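You operate a simulated robot arm through the tools that you are given. There is no shell and no other tool. Be economical: measure what you need, move in short steps, check, and stop when the job is done.

The job below is to be done with a simulated two-armed robot. You get a single attempt, and the scene is never put back.

JOB
Take the red cloth from the top of the dark table and lay it out flat on the top of the washing machine.

It is judged by the outcome, as a careful person would: the job done as asked, and still so three seconds after it is handed in. It fails if anything else is knocked over, pushed out of place, dropped, spilled or broken. Flat cloth is picked up by pressing the open fingertips on it (5 to 10 N) and closing them slowly along it; thin cloth reads only 2 to 8 mm in the jaws.

ROBOT AND FRAMES
Two 7-joint arms with two-finger parallel grippers on one trunk, on a base that drives. Base frame: it is fixed to the floor where the robot stands at the start and does not move with it; the origin is under the middle of the robot, x ahead of it, y to its left, z up; the surface under the hand at the start is at about z = 0.72. Readings come in m, degrees, newtons and seconds.
The left shoulder is at the start at [0.05, 0.161, 1.073], the right one opposite. With the tool pointing down near the work surface each hand reaches from about 0.16 to 0.68 m from the robot's upright axis, wherever it stands, measured 20 degrees to its own side. Places, roughly: top of the washing machine [-1.4, 0.7, 1]. Payload 3.43 kg a hand.
The tool frame of a hand sits at the grasp point between the pads (the TCP): z along the fingers, y along the line on which they close. The tips reach 0.03 m beyond it. The gripper opens to 0.094 m. The fingers are 0.028 m wide and 0.01 m thick; the gripper's body (0.05 by 0.096 m) begins 0.055 m behind the TCP.
Orientation is that of the tool frame in the base frame, as a unit quaternion [x, y, z, w]. With the fingers straight down and closing along the base's y, the tool's x points along the base's -x, its y along +y and its z along -z.

CONTROLS
- The arms move only by the tool send_rows. It takes "left_moves", "right_moves" or both (then of equal length, played together; a hand with none holds still); each is a list of rows, each an object of numbers (a shift or turn left out is 0, a gripper value left out holds the last): "x", "y", "z": the shift along the tool's x, y, z in m; "rx", "ry", "rz": the turn, a rotation vector about the tool's x, y, z in degrees. In form: [{"x": .., "y": .., "z": .., "rx": .., "ry": .., "rz": ..}, ...]. A call has 1 to 20 rows; each row is the pose to reach, as a shift and turn from the pose commanded when the call began, along the tool's axes at that moment. "left_jaw" and "right_jaw" are, for a hand that has rows, the closure, from 0 (fully open) to 1 (shut), set as the call begins (left out, the last holds). Rows are played at 5 a second. More than 0.05 m and 8.6 degrees between two rows, or a gripper value outside its range, and nothing of the call is played. A pose out of reach is approached as far as the arm can. The call stops where the force on the tool passes 40 N (or 10 N more than at its start, if that is more) or the arm is blocked; 0.2 s more then pass. Each finger travels about 0.045 m/s and halts on what it meets, pressing with about 44 N; the grip force reading is that of the motor and also rises with nothing between the fingers. The clock runs only during rows and for 0.2 s after the last one: add rows that repeat a pose to give the fingers time. It gives the time, the measured TCP pose, the force on the tool (base axes), the opening and the grip force at its end, in the units of the frame above (readings bear some noise), with the torque about the TCP (base axes, N m) and any sound that the robot's microphone picked up.
- Cameras (640 x 400 px; columns grow to the right, rows downward): "scene" is now at [0.1283, 0.0093, 1.1915]; the picture's right is [0.08, -1.00, 0.00], its down [-0.60, -0.05, -0.80] and it looks along [0.80, 0.07, -0.60] (base axes); focal length 248 px, centre (320, 200). "left" rides on the left gripper at [0.076, -0.014, -0.102] in its tool frame; the picture's right is [0.18, 0.98, 0.00], its down [-0.75, 0.14, -0.64] and it looks along [-0.63, 0.12, 0.77] (tool axes); focal length 243 px, centre (320, 200). "right" rides on the right gripper at [0.076, 0.014, -0.102] in its tool frame; the picture's right is [-0.18, 0.98, 0.00], its down [-0.75, -0.14, -0.64] and it looks along [-0.63, -0.12, 0.77] (tool axes); focal length 243 px, centre (320, 200). There is no depth. A picture from a camera that has moved, and an enlarged one, comes with that camera's place and axes in the base frame and with its lens.
- get_image(camera): a new picture of that camera. It takes no simulated time.
- move_column(by): slides the trunk up (or, below 0, down) by that many m; the arms and the scene camera ride with it, the base frame stays. It gives what a move gives, with no picture.
- drive_base(legs): drives the robot by 1 to 6 legs, each [ahead, left, turn to the left] in m, m and degrees, along the robot's own axes; the way and the turn of a leg run together, so that a leg with both is an arc; at most 1.5 m and 180 degrees a leg. The arms and the cameras ride along, it lands a little off, and it stops where it bumps. It gives what a move gives.
- aim_head(pan, tilt): turns the head with the scene camera to pan (to the left, within 80 degrees either way) and tilt (down, from -29 to 69), counted from straight ahead of the robot. It gives what a move gives.
- enlarge(camera, box): a new picture of the part [left, top, right, bottom] of that camera's present view, enlarged. It takes no simulated time.
- sign_off(): hands the job in; it is judged then, once.

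Work in short steps. Places have to be worked out from the pictures, the camera data and where the tool is seen: move nearer, look again, correct. Check each grasp and each placing, and mend what went wrong. You have 120 turns and 88 pictures in all, those below and enlarged ones among them. Open the grippers and draw the arms clear of the work before you hand the job in, unless the task says otherwise; then end with one line.

The tools are called after ">>>" by a JSON object that holds its "method" and its "body". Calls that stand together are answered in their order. send_rows: Moves the arms, as the interface text tells. Its arguments: {"type":"object","properties":{"left_moves":{"type":"array"},"left_jaw":{"type":"number"},"right_moves":{"type":"array"},"right_jaw":{"type":"number"}},"required":[]} The other tools are called the same way: move_column (by) slides the trunk up or down; drive_base (legs) drives the base; aim_head (pan, tilt) turns the head that bears the scene camera; get_image (camera) takes a picture; enlarge (camera, box) takes an enlarged picture of a part of a camera's view; sign_off () hands the job in.

At the start:

```text
time_s: 0.0
left_tcp_pos: [0.4641, 0.2373, 0.8584]
left_tool_rot: [0.0, 1.0, 0.0, 0.0]
left_force: [0.2, 0.0, 0.7]
left_wrist_torque: [0.02, 0.01, 0.01]
left_gripper_width: 0.094
left_grasp_force: 0.1
right_tcp_pos: [0.4774, -0.1404, 0.9606]
right_tool_rot: [0.0, 1.0, 0.0, 0.0]
right_force: [0.2, 0.1, 0.1]
right_wrist_torque: [-0.04, -0.02, -0.01]
right_gripper_width: 0.0939
right_grasp_force: 0.1
trunk travel left (down, up): [-0.1, 0.167]
robot x, y, heading: [-0.0032, 0.0005, -0.1]
head pan, tilt: [4.7, 36.9]
```

scene: 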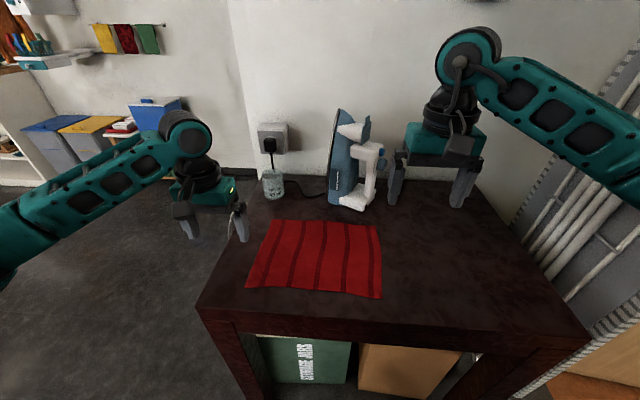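
right: 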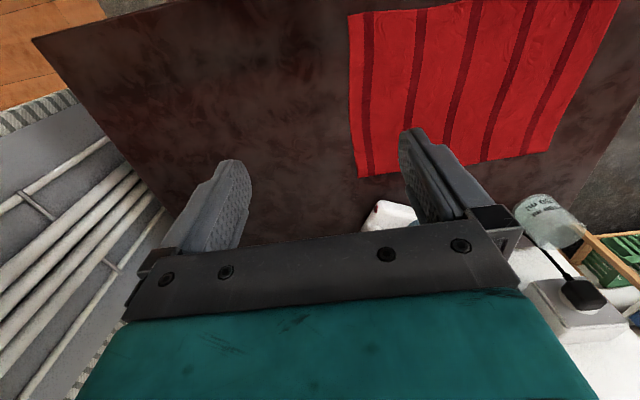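
left: 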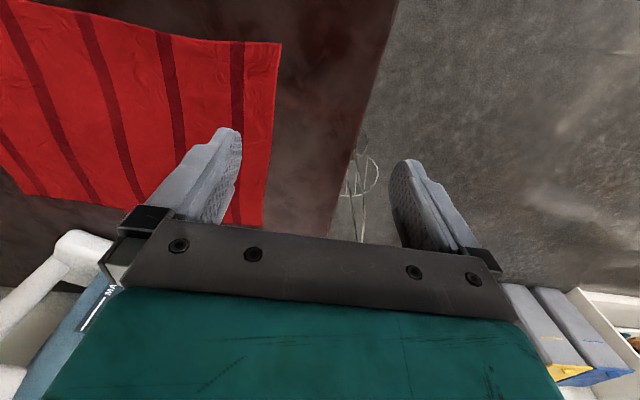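

The cloth lies at about x 0.43–0.65, y −0.10–0.20, flat, stripes along x. Before picking it up I look around to know the route to the washing machine.

>>> {"method": "aim_head", "body": {"pan": 80, "tilt": 25}}

>>> {"method": "get_image", "body": {"camera": "scene"}}

>>> {"method": "aim_head", "body": {"pan": -80, "tilt": 25}}

>>> {"method": "get_image", "body": {"camera": "scene"}}

```text
time_s: 1.5
left_tcp_pos: [0.4665, 0.2377, 0.8583]
left_tool_rot: [0.0, 1.0, 0.0, 0.001]
left_force: [1.0, 0.0, -1.1]
left_wrist_torque: [-0.02, 0.01, 0.03]
left_gripper_width: 0.0939
left_grasp_force: 0.0
right_tcp_pos: [0.4766, -0.1409, 0.9604]
right_tool_rot: [0.0, 1.0, 0.0, -0.001]
right_force: [0.3, 0.4, -0.6]
right_wrist_torque: [0.02, -0.05, -0.01]
right_gripper_width: 0.0941
right_grasp_force: 0.1
trunk travel left (down, up): [-0.1, 0.167]
robot x, y, heading: [-0.0011, -0.0014, -0.1]
head pan, tilt: [80.0, 25.0]
```

```text
84 pictures are left
camera scene: at [0.0577, 0.0929, 1.2102], right [0.98, -0.17, 0.0], down [-0.07, -0.42, -0.91], along [0.16, 0.89, -0.42], focal length 248 px, centre (320, 200)
```

scene: 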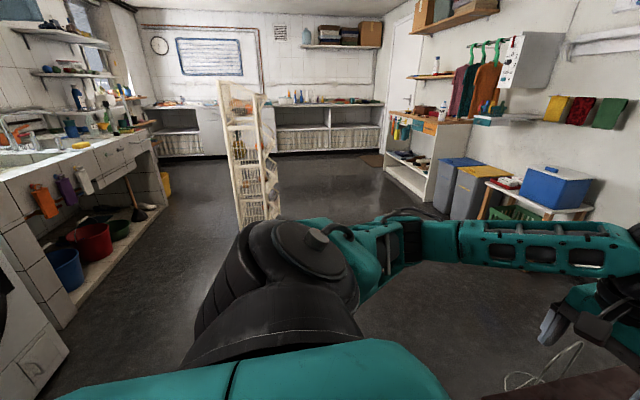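

```text
time_s: 3.9
left_tcp_pos: [0.4659, 0.237, 0.8576]
left_tool_rot: [0.0, 1.0, -0.001, 0.0]
left_force: [-0.7, 0.6, 0.4]
left_wrist_torque: [0.0, -0.01, -0.05]
left_gripper_width: 0.0938
left_grasp_force: 0.0
right_tcp_pos: [0.4771, -0.1413, 0.9607]
right_tool_rot: [0.0, 1.0, 0.0, 0.001]
right_force: [-0.2, 0.3, -0.9]
right_wrist_torque: [-0.02, 0.01, -0.01]
right_gripper_width: 0.0941
right_grasp_force: 0.0
trunk travel left (down, up): [-0.1, 0.167]
robot x, y, heading: [-0.0032, 0.0017, -0.1]
head pan, tilt: [-80.0, 25.0]
```

```text
83 pictures are left
camera scene: at [0.0576, -0.0885, 1.2102], right [-0.98, -0.17, 0.0], down [-0.07, 0.42, -0.91], along [0.16, -0.89, -0.42], focal length 248 px, centre (320, 200)
```

scene: 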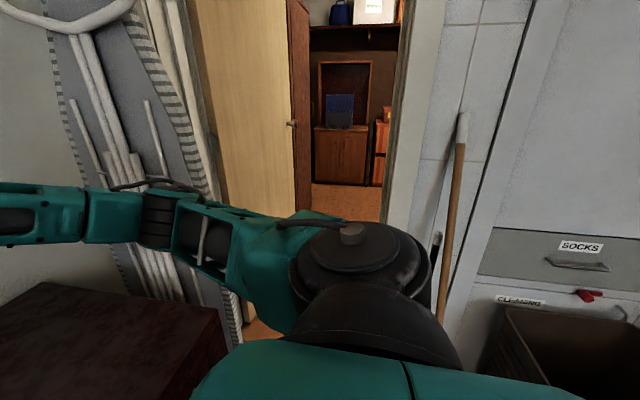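

The left side is clear floor and the washing machine stands behind left; turning left will be the route. Now I bring both hands above the near corners of the cloth (half closed) for a precise look.

>>> {"method": "aim_head", "body": {"pan": 4.7, "tilt": 50}}

>>> {"method": "send_rows", "body": {"left_moves": [{"x": 0.005, "y": -0.02, "z": 0.0}, {"x": 0.01, "y": -0.04, "z": 0.0}, {"x": 0.02, "y": -0.062, "z": 0.0}, {"x": 0.02, "y": -0.062, "z": 0.03}, {"x": 0.02, "y": -0.062, "z": 0.05}], "right_moves": [{"x": 0.01, "y": 0.02, "z": 0.03}, {"x": 0.02, "y": 0.04, "z": 0.07}, {"x": 0.032, "y": 0.06, "z": 0.11}, {"x": 0.032, "y": 0.068, "z": 0.14}, {"x": 0.032, "y": 0.068, "z": 0.16}], "left_jaw": 0.47, "right_jaw": 0.47}}

>>> {"method": "get_image", "body": {"camera": "scene"}}

>>> {"method": "get_image", "body": {"camera": "left"}}

>>> {"method": "get_image", "body": {"camera": "right"}}

```text
time_s: 5.5
left_tcp_pos: [0.4664, 0.2383, 0.859]
left_tool_rot: [-0.001, 1.0, -0.001, 0.0]
left_force: [0.0, -0.4, -0.8]
left_wrist_torque: [-0.03, -0.01, 0.03]
left_gripper_width: 0.0939
left_grasp_force: 0.1
right_tcp_pos: [0.4773, -0.1414, 0.9596]
right_tool_rot: [-0.001, 1.0, 0.001, 0.001]
right_force: [-0.3, 0.3, -0.4]
right_wrist_torque: [-0.01, -0.02, -0.02]
right_gripper_width: 0.0941
right_grasp_force: 0.1
trunk travel left (down, up): [-0.1, 0.167]
robot x, y, heading: [-0.0023, 0.002, 0.1]
head pan, tilt: [4.7, 50.0]
```

```text
time_s: 6.7
left_tcp_pos: [0.4448, 0.1751, 0.8086]
left_tool_rot: [-0.001, 1.0, -0.001, 0.0]
left_force: [0.0, -0.1, 0.2]
left_wrist_torque: [0.0, 0.02, 0.03]
left_gripper_width: 0.05
left_grasp_force: 0.0
right_tcp_pos: [0.4446, -0.0726, 0.8009]
right_tool_rot: [0.0, 1.0, 0.0, 0.0]
right_force: [-0.3, -0.2, 0.4]
right_wrist_torque: [0.0, -0.01, 0.02]
right_gripper_width: 0.05
right_grasp_force: 0.1
trunk travel left (down, up): [-0.1, 0.167]
robot x, y, heading: [-0.0018, -0.0009, 0.2]
head pan, tilt: [4.7, 50.0]
```

```text
82 pictures are left
camera scene: at [0.1184, 0.0085, 1.1728], right [0.08, -1.0, 0.0], down [-0.76, -0.06, -0.64], along [0.64, 0.05, -0.77], focal length 248 px, centre (320, 200)
```

scene: 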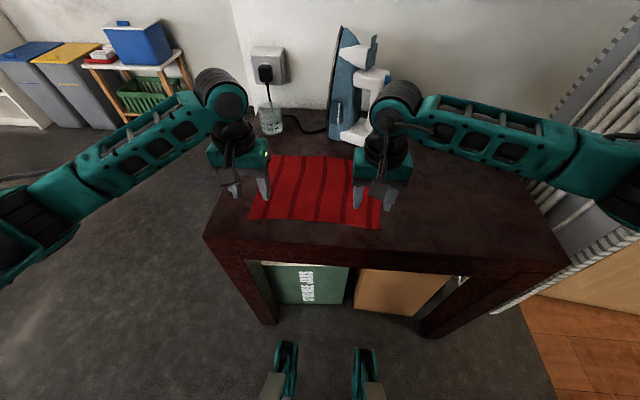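

```text
81 pictures are left
camera left: at [0.369, 0.1599, 0.9105], right [-0.18, 0.98, 0.0], down [0.75, 0.14, 0.64], along [0.63, 0.12, -0.77], focal length 243 px, centre (320, 200)
```

left: 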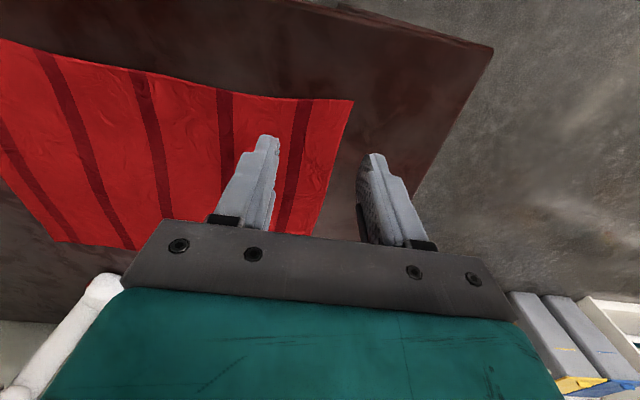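

```text
80 pictures are left
camera right: at [0.3692, -0.0582, 0.9034], right [0.18, 0.98, 0.0], down [0.75, -0.14, 0.64], along [0.63, -0.12, -0.77], focal length 243 px, centre (320, 200)
```

right: 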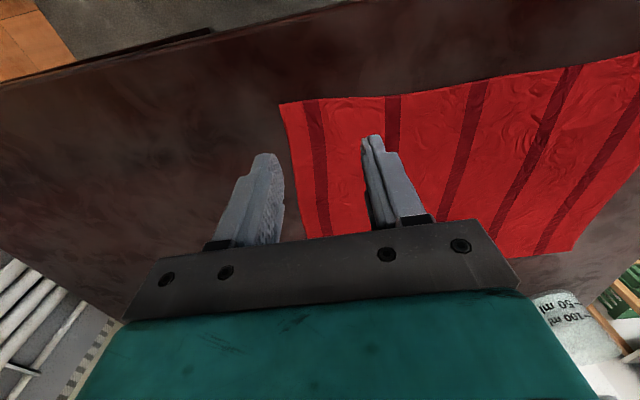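

Cloth corners from wrist cameras: left (0.424, 0.195), right (0.422, −0.099). I lower both hands to just above the surface, with outer fingers just beyond the side edges.

>>> {"method": "send_rows", "body": {"left_moves": [{"x": 0.004, "z": 0.02}, {"x": 0.004, "z": 0.04}, {"x": 0.004, "z": 0.05}, {"x": 0.004, "z": 0.053}], "right_moves": [{"x": 0.004, "y": -0.004, "z": 0.02}, {"x": 0.004, "y": -0.004, "z": 0.035}, {"x": 0.004, "y": -0.004, "z": 0.043}, {"x": 0.004, "y": -0.004, "z": 0.046}]}}

>>> {"method": "get_image", "body": {"camera": "left"}}

>>> {"method": "get_image", "body": {"camera": "right"}}

```text
time_s: 7.7
left_tcp_pos: [0.4424, 0.1754, 0.7554]
left_tool_rot: [0.0, 1.0, 0.0, 0.0]
left_force: [0.8, 0.1, 0.5]
left_wrist_torque: [-0.02, -0.02, 0.03]
left_gripper_width: 0.0497
left_grasp_force: 0.1
right_tcp_pos: [0.4411, -0.0765, 0.755]
right_tool_rot: [0.0, 1.0, 0.0, 0.0]
right_force: [0.2, -0.2, -0.3]
right_wrist_torque: [0.0, -0.02, -0.01]
right_gripper_width: 0.0497
right_grasp_force: 0.1
trunk travel left (down, up): [-0.1, 0.167]
robot x, y, heading: [-0.0009, -0.0014, -0.1]
head pan, tilt: [4.7, 50.0]
```

```text
79 pictures are left
camera left: at [0.3649, 0.1604, 0.8576], right [-0.18, 0.98, 0.0], down [0.75, 0.14, 0.64], along [0.63, 0.12, -0.77], focal length 243 px, centre (320, 200)
```

left: 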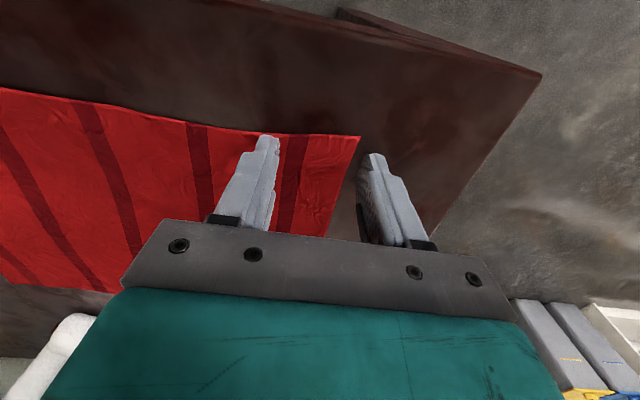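

```text
78 pictures are left
camera right: at [0.3656, -0.0628, 0.8575], right [0.18, 0.98, 0.0], down [0.75, -0.14, 0.64], along [0.63, -0.12, -0.77], focal length 243 px, centre (320, 200)
```

right: 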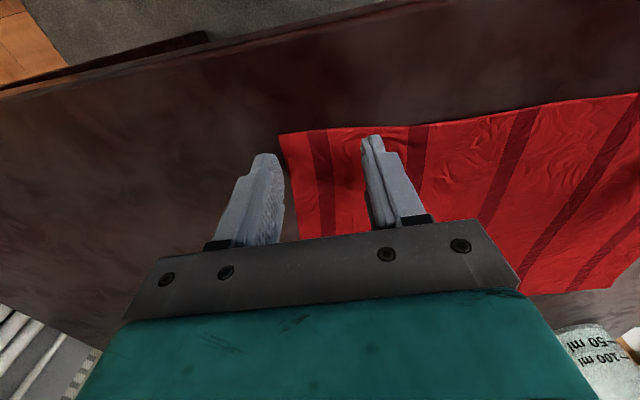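

Positioned well, slightly too near the near edge; I shift 6 mm ahead and press down gently in small steps.

>>> {"method": "send_rows", "body": {"left_moves": [{"x": -0.006, "z": 0.0}, {"x": -0.006, "z": 0.002}, {"x": -0.006, "z": 0.004}, {"x": -0.006, "z": 0.005}], "right_moves": [{"x": -0.006, "z": 0.0}, {"x": -0.006, "z": 0.002}, {"x": -0.006, "z": 0.004}, {"x": -0.006, "z": 0.005}]}}

```text
time_s: 8.7
left_tcp_pos: [0.4479, 0.1752, 0.75]
left_tool_rot: [0.0, 1.0, 0.0, 0.001]
left_force: [-0.7, 0.9, 6.9]
left_wrist_torque: [-0.19, 0.04, -0.01]
left_gripper_width: 0.0494
left_grasp_force: 0.0
right_tcp_pos: [0.4473, -0.078, 0.7513]
right_tool_rot: [0.001, 1.0, 0.0, 0.002]
right_force: [0.2, -1.0, 8.5]
right_wrist_torque: [0.19, 0.06, -0.03]
right_gripper_width: 0.0497
right_grasp_force: 0.1
trunk travel left (down, up): [-0.1, 0.167]
robot x, y, heading: [-0.0016, 0.003, -0.2]
head pan, tilt: [4.7, 50.0]
```

Both press at 7–8 N. Now closing in small increments.

>>> {"method": "send_rows", "body": {"left_moves": [{"z": 0}, {"z": 0}], "right_moves": [{"z": 0}, {"z": 0}], "left_jaw": 0.62, "right_jaw": 0.62}}

>>> {"method": "get_image", "body": {"camera": "left"}}

>>> {"method": "get_image", "body": {"camera": "right"}}

```text
time_s: 9.3
left_tcp_pos: [0.4474, 0.1749, 0.751]
left_tool_rot: [0.0, 1.0, -0.001, 0.002]
left_force: [1.2, -5.7, 8.1]
left_wrist_torque: [-0.43, 0.1, 0.07]
left_gripper_width: 0.036
left_grasp_force: 2.9
right_tcp_pos: [0.4474, -0.0766, 0.7527]
right_tool_rot: [0.0, 1.0, 0.001, 0.001]
right_force: [1.6, 5.1, 9.4]
right_wrist_torque: [0.4, 0.07, -0.07]
right_gripper_width: 0.0359
right_grasp_force: 3.7
trunk travel left (down, up): [-0.1, 0.167]
robot x, y, heading: [0.0006, 0.0005, -0.2]
head pan, tilt: [4.7, 50.0]
```

```text
77 pictures are left
camera left: at [0.3703, 0.1602, 0.8536], right [-0.18, 0.98, 0.0], down [0.75, 0.14, 0.64], along [0.63, 0.12, -0.77], focal length 243 px, centre (320, 200)
```

left: 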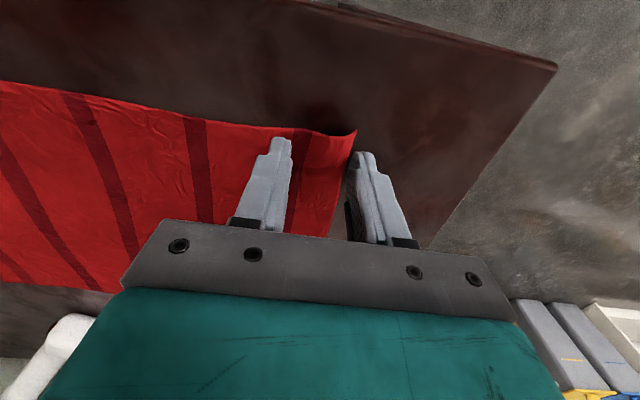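

```text
76 pictures are left
camera right: at [0.3711, -0.0624, 0.8543], right [0.18, 0.98, 0.0], down [0.75, -0.14, 0.64], along [0.63, -0.12, -0.77], focal length 243 px, centre (320, 200)
```

right: 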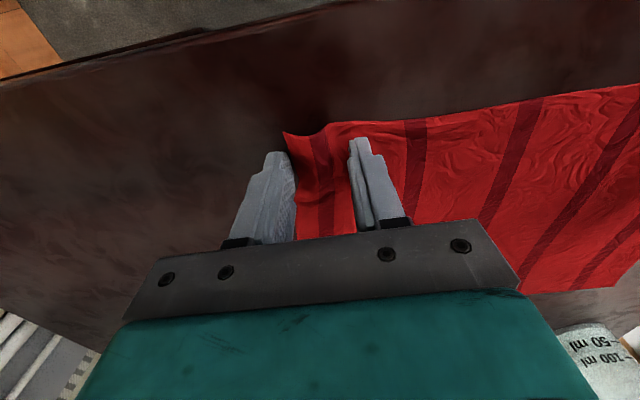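

Edges are curling up between the fingers, as intended. Keep closing.

>>> {"method": "send_rows", "body": {"left_moves": [{"z": 0}, {"z": 0}], "right_moves": [{"z": 0}, {"z": 0}], "left_jaw": 0.78, "right_jaw": 0.78}}

>>> {"method": "send_rows", "body": {"left_moves": [{"z": 0}, {"z": 0}, {"z": 0}, {"z": 0}], "right_moves": [{"z": 0}, {"z": 0}, {"z": 0}, {"z": 0}], "left_jaw": 1.0, "right_jaw": 1.0}}

>>> {"method": "get_image", "body": {"camera": "left"}}

>>> {"method": "get_image", "body": {"camera": "right"}}

```text
time_s: 9.9
left_tcp_pos: [0.4481, 0.1756, 0.7517]
left_tool_rot: [0.0, 1.0, 0.001, 0.001]
left_force: [0.1, -6.0, 10.0]
left_wrist_torque: [-0.36, 0.07, 0.02]
left_gripper_width: 0.0211
left_grasp_force: 3.0
right_tcp_pos: [0.4466, -0.0778, 0.7514]
right_tool_rot: [0.0, 1.0, -0.001, 0.001]
right_force: [-1.2, 1.8, 15.1]
right_wrist_torque: [0.33, 0.18, 0.01]
right_gripper_width: 0.0218
right_grasp_force: 1.6
trunk travel left (down, up): [-0.1, 0.167]
robot x, y, heading: [0.0001, -0.0002, -0.1]
head pan, tilt: [4.7, 50.0]
```

```text
time_s: 10.9
left_tcp_pos: [0.4474, 0.174, 0.7511]
left_tool_rot: [0.001, 1.0, -0.002, 0.001]
left_force: [0.6, -15.5, 11.3]
left_wrist_torque: [-0.59, 0.11, 0.04]
left_gripper_width: 0.007
left_grasp_force: 41.4
right_tcp_pos: [0.4465, -0.0755, 0.7516]
right_tool_rot: [-0.001, 1.0, 0.001, 0.001]
right_force: [-0.1, 13.2, 13.7]
right_wrist_torque: [0.49, 0.16, -0.01]
right_gripper_width: 0.0026
right_grasp_force: 37.2
trunk travel left (down, up): [-0.1, 0.167]
robot x, y, heading: [0.0013, -0.0001, 0.2]
head pan, tilt: [4.7, 50.0]
```

```text
75 pictures are left
camera left: at [0.3698, 0.1595, 0.8536], right [-0.18, 0.98, 0.0], down [0.75, 0.14, 0.64], along [0.63, 0.12, -0.77], focal length 243 px, centre (320, 200)
```

left: 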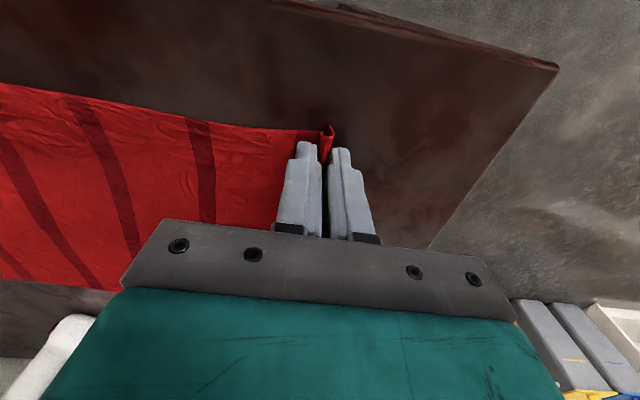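

```text
74 pictures are left
camera right: at [0.3705, -0.0623, 0.8543], right [0.18, 0.98, 0.0], down [0.75, -0.14, 0.64], along [0.63, -0.12, -0.77], focal length 243 px, centre (320, 200)
```

right: 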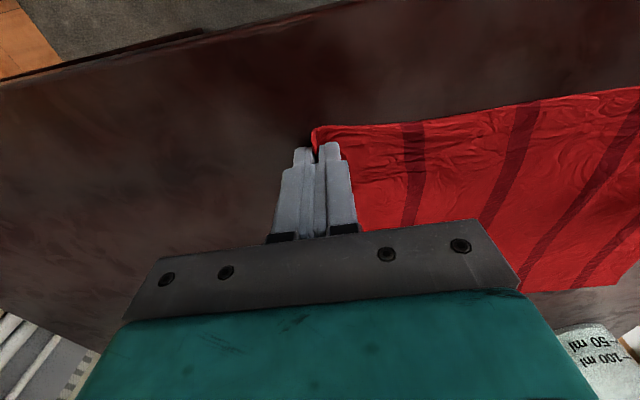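

Both corners appear pinched (7 mm and 2.6 mm). Lift slowly a little and check.

>>> {"method": "send_rows", "body": {"left_moves": [{"z": -0.01}, {"z": -0.02}, {"z": -0.04}, {"z": -0.06}, {"z": -0.08}], "right_moves": [{"z": -0.01}, {"z": -0.02}, {"z": -0.04}, {"z": -0.06}, {"z": -0.08}]}}

>>> {"method": "get_image", "body": {"camera": "scene"}}

```text
time_s: 12.1
left_tcp_pos: [0.4479, 0.175, 0.8285]
left_tool_rot: [0.0, 1.0, 0.0, 0.0]
left_force: [-0.1, -12.9, -0.3]
left_wrist_torque: [-0.37, -0.01, 0.0]
left_gripper_width: 0.0071
left_grasp_force: 40.9
right_tcp_pos: [0.4482, -0.0758, 0.8298]
right_tool_rot: [0.0, 1.0, 0.001, 0.0]
right_force: [-0.3, 13.0, 0.5]
right_wrist_torque: [0.4, -0.03, 0.02]
right_gripper_width: 0.0024
right_grasp_force: 36.7
trunk travel left (down, up): [-0.1, 0.167]
robot x, y, heading: [0.0014, 0.0005, -0.1]
head pan, tilt: [4.7, 50.0]
```

```text
73 pictures are left
camera scene: at [0.1183, 0.0085, 1.1727], right [0.08, -1.0, 0.0], down [-0.76, -0.06, -0.64], along [0.64, 0.05, -0.77], focal length 248 px, centre (320, 200)
```

scene: 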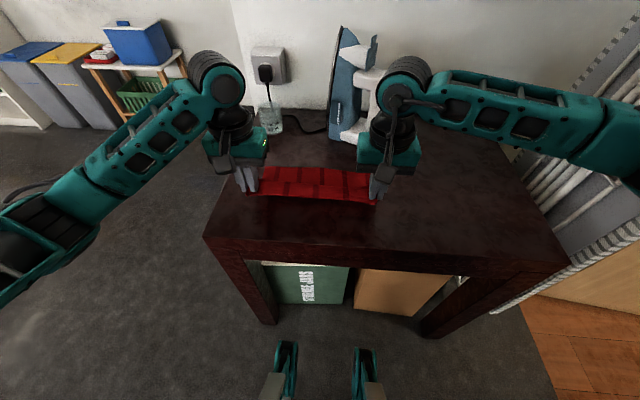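

Held, and taut with 13 N between the hands; I ease the hands together slightly while lifting on.

>>> {"method": "send_rows", "body": {"left_moves": [{"y": -0.004, "z": -0.03}, {"y": -0.004, "z": -0.06}, {"y": -0.004, "z": -0.09}, {"y": -0.004, "z": -0.12}, {"y": -0.004, "z": -0.15}, {"y": -0.004, "z": -0.18}, {"y": -0.004, "z": -0.2}], "right_moves": [{"y": 0.004, "z": -0.03}, {"y": 0.004, "z": -0.06}, {"y": 0.004, "z": -0.09}, {"y": 0.004, "z": -0.12}, {"y": 0.004, "z": -0.15}, {"y": 0.004, "z": -0.18}, {"y": 0.004, "z": -0.2}]}}

>>> {"method": "move_column", "body": {"by": 0.165}}

>>> {"method": "get_image", "body": {"camera": "scene"}}

```text
time_s: 13.7
left_tcp_pos: [0.4477, 0.1727, 1.0312]
left_tool_rot: [-0.001, 1.0, 0.0, 0.001]
left_force: [1.2, -1.4, -0.8]
left_wrist_torque: [-0.02, -0.02, 0.03]
left_gripper_width: 0.0065
left_grasp_force: 40.8
right_tcp_pos: [0.447, -0.0723, 1.0307]
right_tool_rot: [0.0, 1.0, 0.0, -0.001]
right_force: [0.3, 1.0, 0.0]
right_wrist_torque: [0.04, 0.04, 0.0]
right_gripper_width: 0.0022
right_grasp_force: 36.9
trunk travel left (down, up): [-0.1, 0.167]
robot x, y, heading: [0.0031, -0.0002, 0.2]
head pan, tilt: [4.7, 50.0]
```

```text
time_s: 15.6
left_tcp_pos: [0.4469, 0.1722, 1.1956]
left_tool_rot: [0.001, 1.0, 0.0, -0.001]
left_force: [0.0, -1.2, -0.3]
left_wrist_torque: [-0.02, -0.03, -0.02]
left_gripper_width: 0.0066
left_grasp_force: 40.4
right_tcp_pos: [0.4476, -0.0729, 1.1932]
right_tool_rot: [0.0, 1.0, 0.0, 0.0]
right_force: [0.7, 1.8, 0.7]
right_wrist_torque: [0.02, 0.02, 0.01]
right_gripper_width: 0.0024
right_grasp_force: 37.0
trunk travel left (down, up): [-0.265, 0.002]
robot x, y, heading: [-0.0007, 0.0001, 0.1]
head pan, tilt: [4.7, 50.0]
```

```text
72 pictures are left
camera scene: at [0.1185, 0.0085, 1.3377], right [0.08, -1.0, 0.0], down [-0.76, -0.06, -0.64], along [0.64, 0.05, -0.77], focal length 248 px, centre (320, 200)
```

scene: 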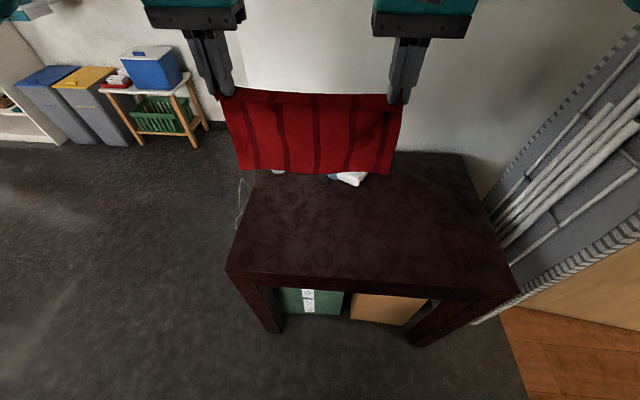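

The cloth hangs nicely flat between the hands. I back off from the table a bit and look to the left rear.

>>> {"method": "drive_base", "body": {"legs": [[-0.2, 0, 0]]}}

>>> {"method": "aim_head", "body": {"pan": -80, "tilt": 50}}

>>> {"method": "get_image", "body": {"camera": "scene"}}

>>> {"method": "aim_head", "body": {"pan": 80, "tilt": 30}}

>>> {"method": "get_image", "body": {"camera": "scene"}}

```text
time_s: 17.2
left_tcp_pos: [0.2463, 0.1715, 1.1952]
left_tool_rot: [0.001, 1.0, 0.0, 0.001]
left_force: [0.5, -0.6, -0.6]
left_wrist_torque: [-0.03, -0.01, -0.06]
left_gripper_width: 0.0069
left_grasp_force: 40.6
right_tcp_pos: [0.2468, -0.0719, 1.1938]
right_tool_rot: [0.001, 1.0, 0.0, 0.0]
right_force: [-0.7, 1.0, -0.7]
right_wrist_torque: [0.0, 0.0, 0.0]
right_gripper_width: 0.0022
right_grasp_force: 37.4
trunk travel left (down, up): [-0.265, 0.002]
robot x, y, heading: [-0.1995, -0.0032, 0.0]
head pan, tilt: [4.7, 50.0]
```

```text
time_s: 18.8
left_tcp_pos: [0.2479, 0.1711, 1.1959]
left_tool_rot: [0.001, 1.0, 0.0, 0.001]
left_force: [0.5, -1.4, -0.8]
left_wrist_torque: [-0.04, 0.03, 0.0]
left_gripper_width: 0.0067
left_grasp_force: 41.2
right_tcp_pos: [0.2477, -0.0724, 1.1937]
right_tool_rot: [0.001, 1.0, -0.001, 0.0]
right_force: [-1.0, 1.8, -1.0]
right_wrist_torque: [0.05, 0.01, -0.01]
right_gripper_width: 0.0019
right_grasp_force: 37.0
trunk travel left (down, up): [-0.265, 0.002]
robot x, y, heading: [-0.2002, 0.0012, -0.1]
head pan, tilt: [-80.0, 50.0]
```

```text
71 pictures are left
camera scene: at [-0.1456, -0.0736, 1.3377], right [-0.98, -0.17, 0.0], down [-0.13, 0.75, -0.64], along [0.11, -0.63, -0.77], focal length 248 px, centre (320, 200)
```

scene: 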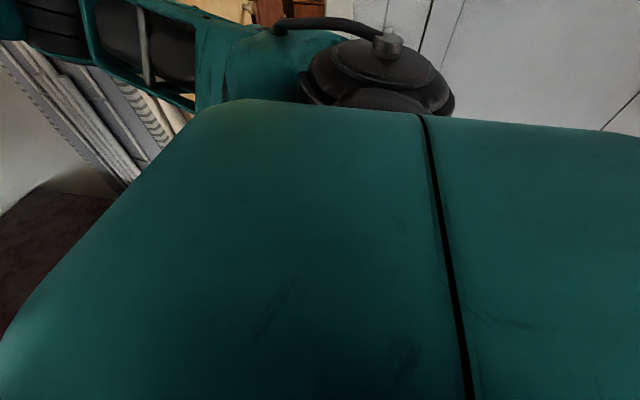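

```text
time_s: 21.3
left_tcp_pos: [0.2466, 0.172, 1.1947]
left_tool_rot: [0.001, 1.0, 0.0, 0.0]
left_force: [-0.3, -0.7, 0.3]
left_wrist_torque: [0.0, 0.01, 0.01]
left_gripper_width: 0.0066
left_grasp_force: 40.8
right_tcp_pos: [0.248, -0.0727, 1.1942]
right_tool_rot: [0.001, 1.0, 0.0, 0.001]
right_force: [-0.3, 1.3, -0.6]
right_wrist_torque: [0.04, 0.02, 0.03]
right_gripper_width: 0.0021
right_grasp_force: 36.9
trunk travel left (down, up): [-0.265, 0.002]
robot x, y, heading: [-0.1999, 0.0008, -0.2]
head pan, tilt: [80.0, 30.0]
```

```text
70 pictures are left
camera scene: at [-0.1431, 0.0913, 1.3673], right [0.98, -0.18, 0.0], down [-0.09, -0.49, -0.87], along [0.15, 0.85, -0.5], focal length 248 px, centre (320, 200)
```

scene: 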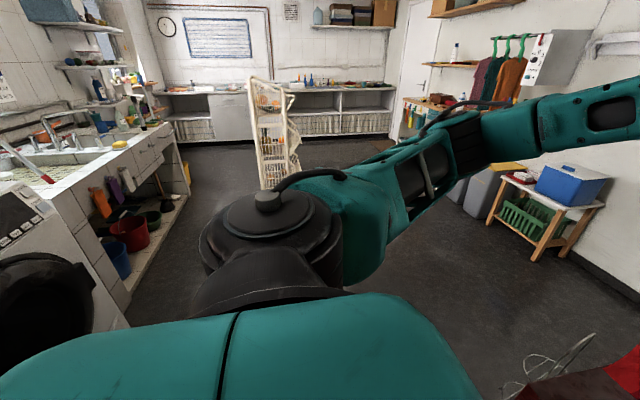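

Floor to the left is free. I sidestep left 0.6 m to be clear of the table and turn left 90°, then look.

>>> {"method": "drive_base", "body": {"legs": [[0, 0.6, 0], [0, 0, 90]]}}

>>> {"method": "aim_head", "body": {"pan": 75, "tilt": 25}}

>>> {"method": "get_image", "body": {"camera": "scene"}}

```text
time_s: 30.9
left_tcp_pos: [-0.3806, 1.0488, 1.1963]
left_tool_rot: [0.713, -0.701, 0.0, 0.0]
left_force: [3.3, -1.1, -0.2]
left_wrist_torque: [0.03, -0.12, -0.09]
left_gripper_width: 0.0024
left_grasp_force: 36.9
right_tcp_pos: [-0.1365, 1.0515, 1.1942]
right_tool_rot: [0.713, -0.701, 0.0, 0.0]
right_force: [-3.4, 0.0, 0.4]
right_wrist_torque: [0.02, 0.07, -0.05]
right_gripper_width: 0.0023
right_grasp_force: 37.0
trunk travel left (down, up): [-0.265, 0.002]
robot x, y, heading: [-0.1993, 0.6007, 90.9]
head pan, tilt: [80.0, 30.0]
```

```text
time_s: 31.5
left_tcp_pos: [-0.3793, 1.048, 1.1962]
left_tool_rot: [0.712, -0.702, 0.0, 0.0]
left_force: [2.4, -0.5, 0.2]
left_wrist_torque: [0.01, -0.08, -0.03]
left_gripper_width: 0.0028
left_grasp_force: 37.8
right_tcp_pos: [-0.1365, 1.053, 1.1948]
right_tool_rot: [0.713, -0.701, 0.001, 0.0]
right_force: [-2.7, -0.5, 0.1]
right_wrist_torque: [0.0, 0.06, -0.03]
right_gripper_width: 0.0024
right_grasp_force: 37.1
trunk travel left (down, up): [-0.265, 0.002]
robot x, y, heading: [-0.2014, 0.6032, 91.1]
head pan, tilt: [75.0, 25.0]
```

```text
69 pictures are left
camera scene: at [-0.2896, 0.6679, 1.3752], right [0.24, 0.97, 0.0], down [0.41, -0.1, -0.91], along [-0.88, 0.22, -0.42], focal length 248 px, centre (320, 200)
```

scene: 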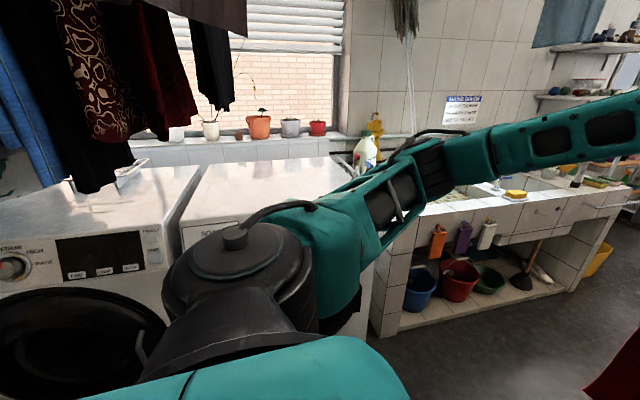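

Two machines: one near y≈0.1, one near y≈0.7. I enlarge to read the labels and check the cloth in the left hand.

>>> {"method": "enlarge", "body": {"camera": "scene", "box": [0, 100, 400, 350]}}

>>> {"method": "aim_head", "body": {"pan": 0, "tilt": 40}}

>>> {"method": "get_image", "body": {"camera": "scene"}}

```text
1.60 times, centred on (200, 225) of scene
camera zoom: at [-0.2896, 0.6679, 1.3752], right [0.24, 0.97, 0.0], down [0.41, -0.1, -0.91], along [-0.88, 0.22, -0.42], focal length 396 px, centre (512, 160)
```

zoom: 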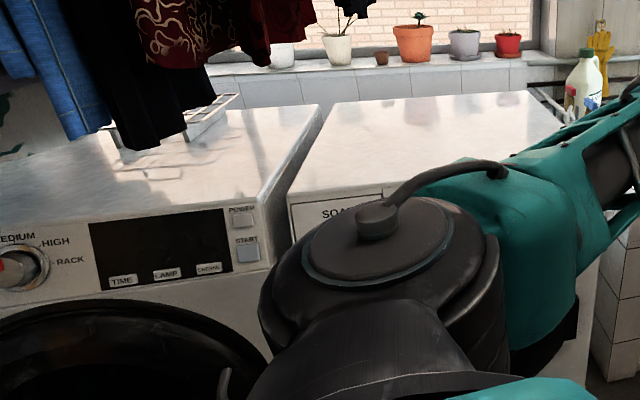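

```text
time_s: 33.0
left_tcp_pos: [-0.3807, 1.0489, 1.1949]
left_tool_rot: [0.713, -0.701, 0.0, 0.0]
left_force: [3.0, -0.1, 0.3]
left_wrist_torque: [0.04, -0.1, -0.06]
left_gripper_width: 0.003
left_grasp_force: 37.1
right_tcp_pos: [-0.1365, 1.0524, 1.1944]
right_tool_rot: [0.714, -0.701, 0.0, 0.0]
right_force: [-3.2, 0.0, -1.0]
right_wrist_torque: [0.03, 0.11, -0.03]
right_gripper_width: 0.0025
right_grasp_force: 37.3
trunk travel left (down, up): [-0.265, 0.002]
robot x, y, heading: [-0.2026, 0.601, 91.2]
head pan, tilt: [0.0, 40.0]
```

```text
67 pictures are left
camera scene: at [-0.2017, 0.7306, 1.3519], right [1.0, 0.02, 0.0], down [0.01, -0.64, -0.77], along [-0.01, 0.77, -0.64], focal length 248 px, centre (320, 200)
```

scene: 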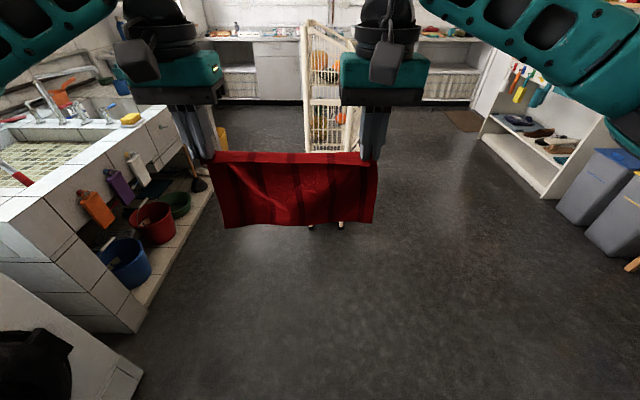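

The right-hand machine (soap drawer, at y≈0.7) is the washing machine; the cloth is still well held. Turn the rest, to face it.

>>> {"method": "drive_base", "body": {"legs": [[0, 0, 88.5]]}}

>>> {"method": "aim_head", "body": {"pan": 0, "tilt": 25}}

>>> {"method": "get_image", "body": {"camera": "scene"}}

```text
time_s: 37.2
left_tcp_pos: [-0.6469, 0.4276, 1.1959]
left_tool_rot: [1.0, 0.006, 0.0, 0.0]
left_force: [-0.4, 1.8, 0.1]
left_wrist_torque: [0.08, 0.03, -0.08]
left_gripper_width: 0.0027
left_grasp_force: 37.5
right_tcp_pos: [-0.6498, 0.6705, 1.1942]
right_tool_rot: [1.0, 0.006, 0.0, 0.0]
right_force: [-0.1, -3.0, 1.0]
right_wrist_torque: [-0.08, 0.01, -0.01]
right_gripper_width: 0.0022
right_grasp_force: 37.3
trunk travel left (down, up): [-0.265, 0.002]
robot x, y, heading: [-0.1997, 0.6053, -179.3]
head pan, tilt: [0.0, 40.0]
```

```text
time_s: 38.0
left_tcp_pos: [-0.6467, 0.4262, 1.1953]
left_tool_rot: [1.0, 0.005, 0.0, 0.0]
left_force: [-0.2, 2.4, -0.2]
left_wrist_torque: [0.06, 0.01, -0.08]
left_gripper_width: 0.0023
left_grasp_force: 37.6
right_tcp_pos: [-0.6494, 0.6707, 1.1935]
right_tool_rot: [1.0, 0.006, 0.0, 0.0]
right_force: [-0.7, -2.0, 0.4]
right_wrist_torque: [-0.07, -0.01, -0.06]
right_gripper_width: 0.0021
right_grasp_force: 36.9
trunk travel left (down, up): [-0.265, 0.002]
robot x, y, heading: [-0.1995, 0.6037, -179.4]
head pan, tilt: [0.0, 25.0]
```

```text
66 pictures are left
camera scene: at [-0.3317, 0.6041, 1.3752], right [-0.01, 1.0, 0.0], down [0.42, 0.0, -0.91], along [-0.91, -0.01, -0.42], focal length 248 px, centre (320, 200)
```

scene: 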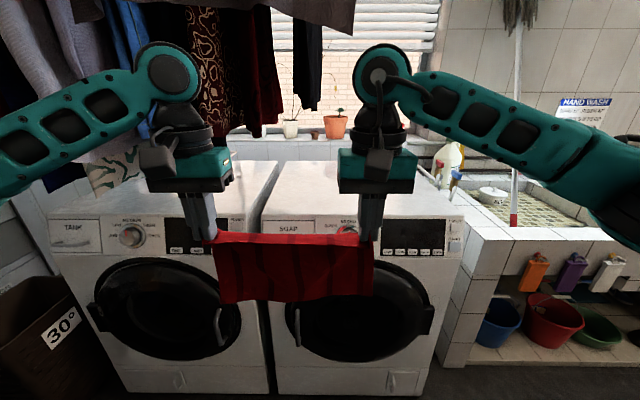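

Washing machine top: z≈0.975, front edge x≈−1.04, y≈0.41–1.06. Hanging laundry may be near the left arm's path, so I sidestep right 0.25 m (cloth centre to y≈0.80) and look up for parallax.

>>> {"method": "drive_base", "body": {"legs": [[0, -0.25, 0]]}}

>>> {"method": "get_image", "body": {"camera": "scene"}}

>>> {"method": "aim_head", "body": {"pan": 15, "tilt": -5}}

>>> {"method": "get_image", "body": {"camera": "scene"}}

```text
time_s: 40.8
left_tcp_pos: [-0.6496, 0.6782, 1.1964]
left_tool_rot: [1.0, 0.005, 0.0, 0.0]
left_force: [-0.1, 2.0, -0.5]
left_wrist_torque: [0.08, -0.03, -0.07]
left_gripper_width: 0.0025
left_grasp_force: 36.9
right_tcp_pos: [-0.6524, 0.9216, 1.1935]
right_tool_rot: [1.0, 0.005, 0.001, 0.0]
right_force: [-0.3, -2.1, -0.5]
right_wrist_torque: [-0.09, 0.04, -0.05]
right_gripper_width: 0.0026
right_grasp_force: 37.4
trunk travel left (down, up): [-0.265, 0.002]
robot x, y, heading: [-0.204, 0.8524, -179.3]
head pan, tilt: [0.0, 25.0]
```

```text
65 pictures are left
camera scene: at [-0.3344, 0.8545, 1.3752], right [-0.01, 1.0, 0.0], down [0.42, 0.0, -0.91], along [-0.91, -0.01, -0.42], focal length 248 px, centre (320, 200)
```

scene: 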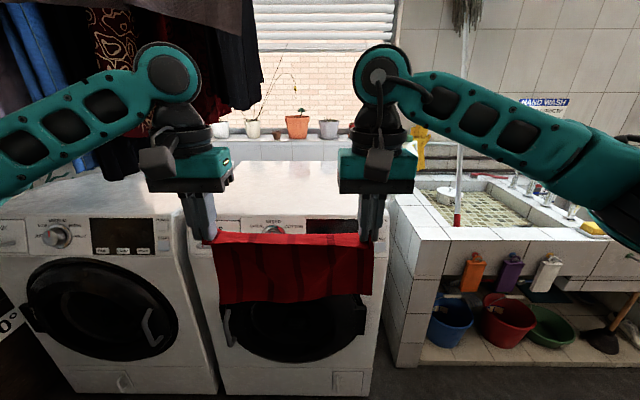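

```text
time_s: 41.7
left_tcp_pos: [-0.6497, 0.6771, 1.1949]
left_tool_rot: [1.0, 0.005, 0.0, 0.0]
left_force: [-0.7, 2.4, 0.3]
left_wrist_torque: [0.07, -0.01, -0.05]
left_gripper_width: 0.003
left_grasp_force: 36.8
right_tcp_pos: [-0.6527, 0.922, 1.1937]
right_tool_rot: [1.0, 0.005, 0.0, 0.0]
right_force: [-0.4, -2.4, -0.5]
right_wrist_torque: [-0.06, -0.02, -0.07]
right_gripper_width: 0.0024
right_grasp_force: 37.3
trunk travel left (down, up): [-0.265, 0.002]
robot x, y, heading: [-0.2016, 0.8576, -179.6]
head pan, tilt: [15.0, -5.0]
```

```text
64 pictures are left
camera scene: at [-0.3266, 0.8318, 1.4233], right [-0.27, 0.96, 0.0], down [-0.08, -0.02, -1.0], along [-0.96, -0.27, 0.09], focal length 248 px, centre (320, 200)
```

scene: 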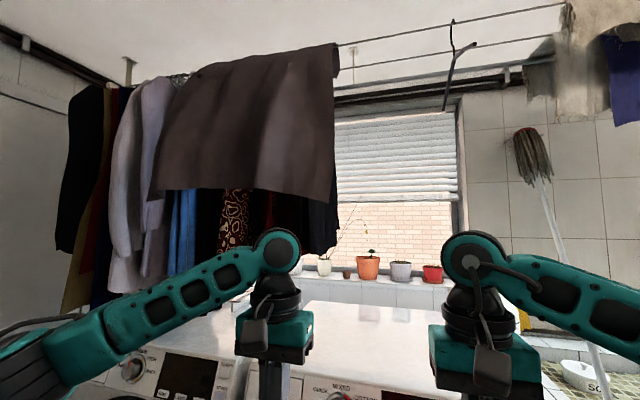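

Brown garment's lower corner is at about (−1.05, 0.68, 1.49), dark ones at x≈−1.43, y≤0.60, z≥1.30. To keep the wrists low and gain reach I tilt both tools 40° (fingers pointing forward-down) and raise the TCPs to ~1.265.

>>> {"method": "send_rows", "body": {"left_moves": [{"z": -0.014, "ry": -8}, {"z": -0.028, "ry": -16}, {"z": -0.042, "ry": -24}, {"z": -0.056, "ry": -32}, {"z": -0.07, "ry": -40}, {"z": -0.07, "ry": -40}], "right_moves": [{"z": -0.014, "ry": -8}, {"z": -0.028, "ry": -16}, {"z": -0.042, "ry": -24}, {"z": -0.056, "ry": -32}, {"z": -0.07, "ry": -40}, {"z": -0.07, "ry": -40}]}}

>>> {"method": "aim_head", "body": {"pan": 5, "tilt": 15}}

>>> {"method": "get_image", "body": {"camera": "scene"}}

```text
time_s: 43.1
left_tcp_pos: [-0.6491, 0.6765, 1.2647]
left_tool_rot: [0.939, 0.005, -0.343, 0.002]
left_force: [0.6, 1.6, -0.1]
left_wrist_torque: [0.03, 0.01, -0.06]
left_gripper_width: 0.0029
left_grasp_force: 37.9
right_tcp_pos: [-0.6523, 0.9207, 1.2633]
right_tool_rot: [0.939, 0.005, -0.343, 0.002]
right_force: [-0.4, -2.9, -0.9]
right_wrist_torque: [-0.03, 0.01, 0.02]
right_gripper_width: 0.0025
right_grasp_force: 36.8
trunk travel left (down, up): [-0.265, 0.002]
robot x, y, heading: [-0.2067, 0.851, -179.3]
head pan, tilt: [15.0, -5.0]
```

```text
time_s: 44.0
left_tcp_pos: [-0.6484, 0.6774, 1.2656]
left_tool_rot: [0.94, 0.005, -0.341, 0.002]
left_force: [0.3, 1.5, 0.3]
left_wrist_torque: [0.05, 0.05, -0.05]
left_gripper_width: 0.0026
left_grasp_force: 37.5
right_tcp_pos: [-0.6527, 0.9198, 1.263]
right_tool_rot: [0.94, 0.005, -0.342, 0.002]
right_force: [0.9, -1.8, 0.2]
right_wrist_torque: [-0.05, 0.0, -0.03]
right_gripper_width: 0.0026
right_grasp_force: 36.6
trunk travel left (down, up): [-0.265, 0.002]
robot x, y, heading: [-0.2048, 0.8535, -179.6]
head pan, tilt: [5.0, 15.0]
```

```text
63 pictures are left
camera scene: at [-0.3352, 0.8461, 1.3915], right [-0.1, 1.0, 0.0], down [0.26, 0.03, -0.97], along [-0.96, -0.09, -0.26], focal length 248 px, centre (320, 200)
```

scene: 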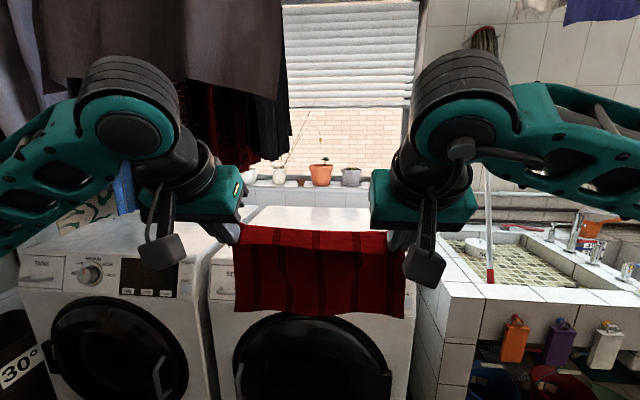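

Wrist tops are at about 1.44, under the brown garment. Drive ahead 0.3 m (3 cm to the right) and look again.

>>> {"method": "drive_base", "body": {"legs": [[0, -0.03, 0], [0.3, 0, 0]]}}

>>> {"method": "get_image", "body": {"camera": "scene"}}

>>> {"method": "aim_head", "body": {"pan": 0, "tilt": 45}}

>>> {"method": "get_image", "body": {"camera": "scene"}}

```text
time_s: 46.6
left_tcp_pos: [-0.9484, 0.7044, 1.2658]
left_tool_rot: [0.94, 0.004, -0.342, 0.001]
left_force: [0.8, 1.3, -0.1]
left_wrist_torque: [0.06, -0.05, -0.07]
left_gripper_width: 0.0025
left_grasp_force: 37.8
right_tcp_pos: [-0.9516, 0.9477, 1.2619]
right_tool_rot: [0.94, 0.005, -0.342, 0.002]
right_force: [0.0, -1.6, 0.3]
right_wrist_torque: [-0.04, 0.0, 0.01]
right_gripper_width: 0.0024
right_grasp_force: 36.8
trunk travel left (down, up): [-0.265, 0.002]
robot x, y, heading: [-0.5021, 0.8809, -179.5]
head pan, tilt: [5.0, 15.0]
```

```text
62 pictures are left
camera scene: at [-0.6347, 0.8732, 1.3914], right [-0.1, 1.0, 0.0], down [0.26, 0.03, -0.97], along [-0.96, -0.09, -0.26], focal length 248 px, centre (320, 200)
```

scene: 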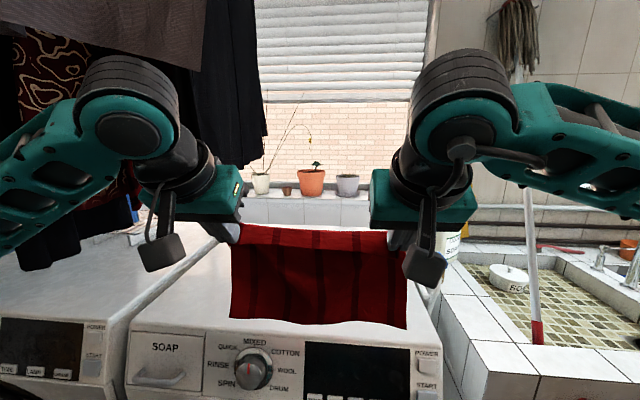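

```text
time_s: 47.5
left_tcp_pos: [-0.948, 0.7057, 1.2662]
left_tool_rot: [0.94, 0.004, -0.342, 0.002]
left_force: [-0.1, 1.5, 0.7]
left_wrist_torque: [0.04, -0.01, -0.04]
left_gripper_width: 0.0028
left_grasp_force: 37.6
right_tcp_pos: [-0.9523, 0.948, 1.2634]
right_tool_rot: [0.94, 0.005, -0.342, 0.002]
right_force: [0.0, -1.7, 0.2]
right_wrist_torque: [-0.03, 0.0, -0.03]
right_gripper_width: 0.0024
right_grasp_force: 37.5
trunk travel left (down, up): [-0.265, 0.002]
robot x, y, heading: [-0.5007, 0.8816, -179.5]
head pan, tilt: [0.0, 45.0]
```

```text
61 pictures are left
camera scene: at [-0.6225, 0.8814, 1.3447], right [-0.01, 1.0, 0.0], down [0.71, 0.01, -0.71], along [-0.71, -0.01, -0.71], focal length 248 px, centre (320, 200)
```

scene: 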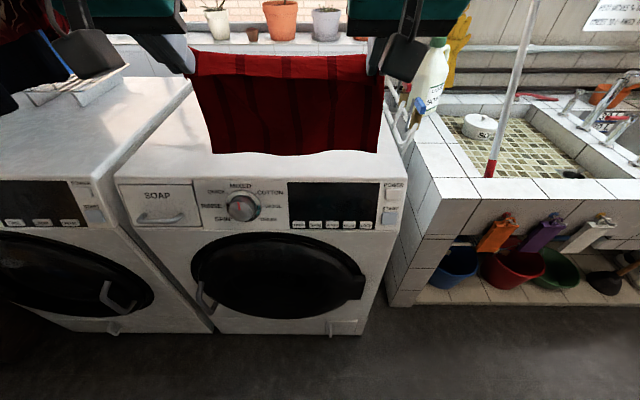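

Top at z≈1.0, cloth bottom hangs at ~1.05–1.1 so there is spare height. I lower the hands 3 cm (more room under the brown garment) and drive ahead 0.17 m.

>>> {"method": "send_rows", "body": {"left_moves": [{"x": 0.01, "z": 0.0115}, {"x": 0.0193, "z": 0.023}], "right_moves": [{"x": 0.01, "z": 0.0115}, {"x": 0.0193, "z": 0.023}]}}

>>> {"method": "drive_base", "body": {"legs": [[0.17, 0, 0]]}}

>>> {"method": "get_image", "body": {"camera": "scene"}}

>>> {"method": "get_image", "body": {"camera": "right"}}

```text
time_s: 48.1
left_tcp_pos: [-0.9493, 0.7045, 1.236]
left_tool_rot: [0.94, 0.005, -0.342, 0.001]
left_force: [0.2, 1.2, -0.1]
left_wrist_torque: [0.07, -0.07, -0.1]
left_gripper_width: 0.0026
left_grasp_force: 37.6
right_tcp_pos: [-0.9525, 0.9478, 1.2341]
right_tool_rot: [0.94, 0.004, -0.342, 0.002]
right_force: [0.1, -0.9, -0.4]
right_wrist_torque: [-0.06, 0.01, -0.02]
right_gripper_width: 0.0025
right_grasp_force: 37.5
trunk travel left (down, up): [-0.265, 0.002]
robot x, y, heading: [-0.4953, 0.8798, -179.5]
head pan, tilt: [0.0, 45.0]
```

```text
time_s: 49.5
left_tcp_pos: [-1.088, 0.7034, 1.2357]
left_tool_rot: [0.939, 0.004, -0.343, 0.0]
left_force: [0.4, 0.9, -0.6]
left_wrist_torque: [0.03, 0.0, -0.08]
left_gripper_width: 0.0025
left_grasp_force: 37.4
right_tcp_pos: [-1.0917, 0.9471, 1.2334]
right_tool_rot: [0.939, 0.003, -0.343, 0.002]
right_force: [0.8, -0.6, 0.7]
right_wrist_torque: [-0.06, 0.0, -0.01]
right_gripper_width: 0.0027
right_grasp_force: 36.5
trunk travel left (down, up): [-0.265, 0.002]
robot x, y, heading: [-0.6455, 0.8782, -179.7]
head pan, tilt: [0.0, 45.0]
stopped in leg 1: the robot was blocked; the commanded pose is now the measured one
```

```text
60 pictures are left
camera scene: at [-0.7614, 0.8802, 1.3449], right [-0.01, 1.0, 0.0], down [0.71, 0.01, -0.71], along [-0.71, -0.01, -0.71], focal length 248 px, centre (320, 200)
```

scene: 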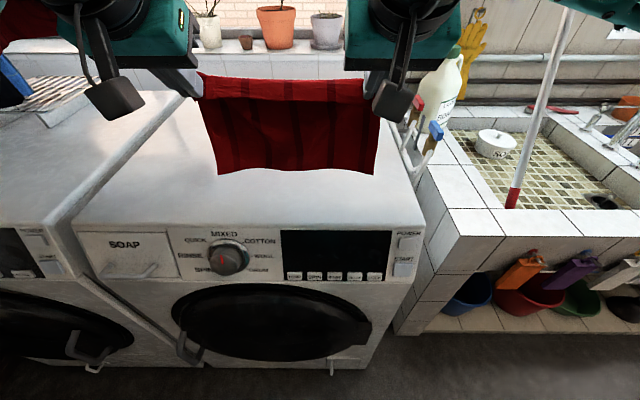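

```text
59 pictures are left
camera right: at [-0.9658, 0.9338, 1.2638], right [-0.13, -0.98, 0.12], down [-0.16, 0.14, 0.98], along [-0.98, 0.11, -0.18], focal length 243 px, centre (320, 200)
```

right: 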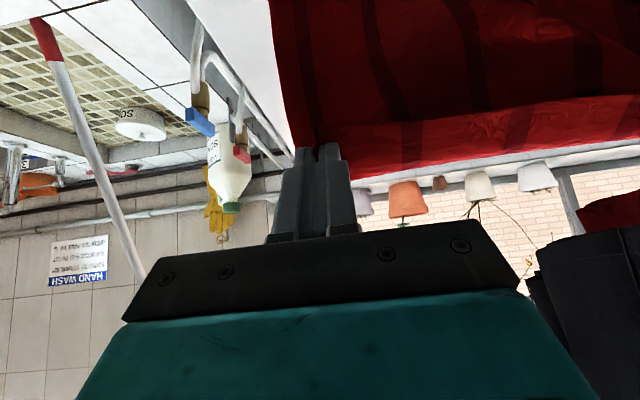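

The base touched the machine's front; I back off 2.5 cm, then extend the arms forward 0.22 m at the same height.

>>> {"method": "drive_base", "body": {"legs": [[-0.025, 0, 0]]}}

>>> {"method": "send_rows", "body": {"left_moves": [{"x": -0.024, "z": 0.02}, {"x": -0.048, "z": 0.04}, {"x": -0.072, "z": 0.06}, {"x": -0.096, "z": 0.08}, {"x": -0.12, "z": 0.1}, {"x": -0.144, "z": 0.121}, {"x": -0.1685, "z": 0.1414}, {"x": -0.1685, "z": 0.1414}, {"x": -0.1685, "z": 0.1414}], "right_moves": [{"x": -0.024, "z": 0.02}, {"x": -0.048, "z": 0.04}, {"x": -0.072, "z": 0.06}, {"x": -0.096, "z": 0.08}, {"x": -0.12, "z": 0.1}, {"x": -0.144, "z": 0.121}, {"x": -0.1685, "z": 0.1414}, {"x": -0.1685, "z": 0.1414}, {"x": -0.1685, "z": 0.1414}]}}

>>> {"method": "aim_head", "body": {"pan": 0, "tilt": 35}}

>>> {"method": "get_image", "body": {"camera": "scene"}}

```text
time_s: 50.3
left_tcp_pos: [-1.0637, 0.7034, 1.2357]
left_tool_rot: [0.939, 0.004, -0.343, 0.001]
left_force: [0.4, 1.1, 0.1]
left_wrist_torque: [0.04, 0.03, -0.07]
left_gripper_width: 0.0028
left_grasp_force: 37.3
right_tcp_pos: [-1.0683, 0.9461, 1.2331]
right_tool_rot: [0.94, 0.003, -0.342, 0.001]
right_force: [0.4, -2.9, -0.5]
right_wrist_torque: [0.0, 0.02, -0.02]
right_gripper_width: 0.0025
right_grasp_force: 36.5
trunk travel left (down, up): [-0.265, 0.002]
robot x, y, heading: [-0.6179, 0.8778, -179.5]
head pan, tilt: [0.0, 45.0]
```

```text
time_s: 52.3
left_tcp_pos: [-1.286, 0.7017, 1.2338]
left_tool_rot: [0.94, 0.003, -0.342, 0.001]
left_force: [0.6, 1.2, 0.2]
left_wrist_torque: [0.01, -0.02, -0.09]
left_gripper_width: 0.0027
left_grasp_force: 37.4
right_tcp_pos: [-1.2879, 0.9444, 1.2333]
right_tool_rot: [0.94, 0.003, -0.342, 0.002]
right_force: [0.3, -1.3, 0.3]
right_wrist_torque: [-0.06, 0.01, -0.01]
right_gripper_width: 0.0022
right_grasp_force: 36.8
trunk travel left (down, up): [-0.265, 0.002]
robot x, y, heading: [-0.6187, 0.8825, -179.6]
head pan, tilt: [0.0, 45.0]
```

```text
time_s: 53.0
left_tcp_pos: [-1.2852, 0.7011, 1.2352]
left_tool_rot: [0.94, 0.004, -0.342, 0.0]
left_force: [-0.5, 1.5, 0.0]
left_wrist_torque: [0.04, 0.01, -0.04]
left_gripper_width: 0.0027
left_grasp_force: 37.0
right_tcp_pos: [-1.2879, 0.9436, 1.2326]
right_tool_rot: [0.94, 0.004, -0.342, 0.002]
right_force: [0.1, -1.1, -1.6]
right_wrist_torque: [-0.02, -0.03, -0.03]
right_gripper_width: 0.0024
right_grasp_force: 36.8
trunk travel left (down, up): [-0.265, 0.002]
robot x, y, heading: [-0.6161, 0.8786, -179.4]
head pan, tilt: [0.0, 35.0]
```

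```text
58 pictures are left
camera scene: at [-0.7454, 0.8803, 1.3594], right [-0.01, 1.0, 0.0], down [0.57, 0.01, -0.82], along [-0.82, -0.01, -0.57], focal length 248 px, centre (320, 200)
```

scene: 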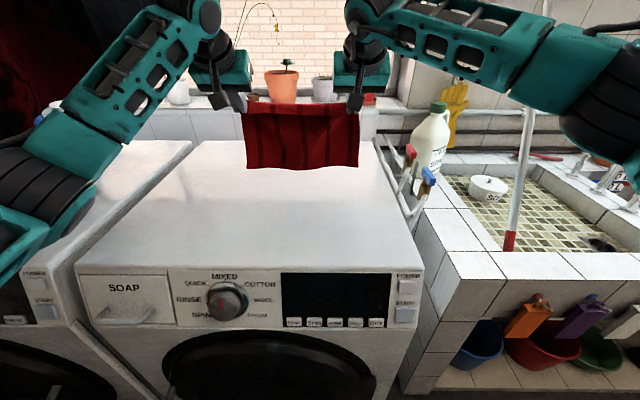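

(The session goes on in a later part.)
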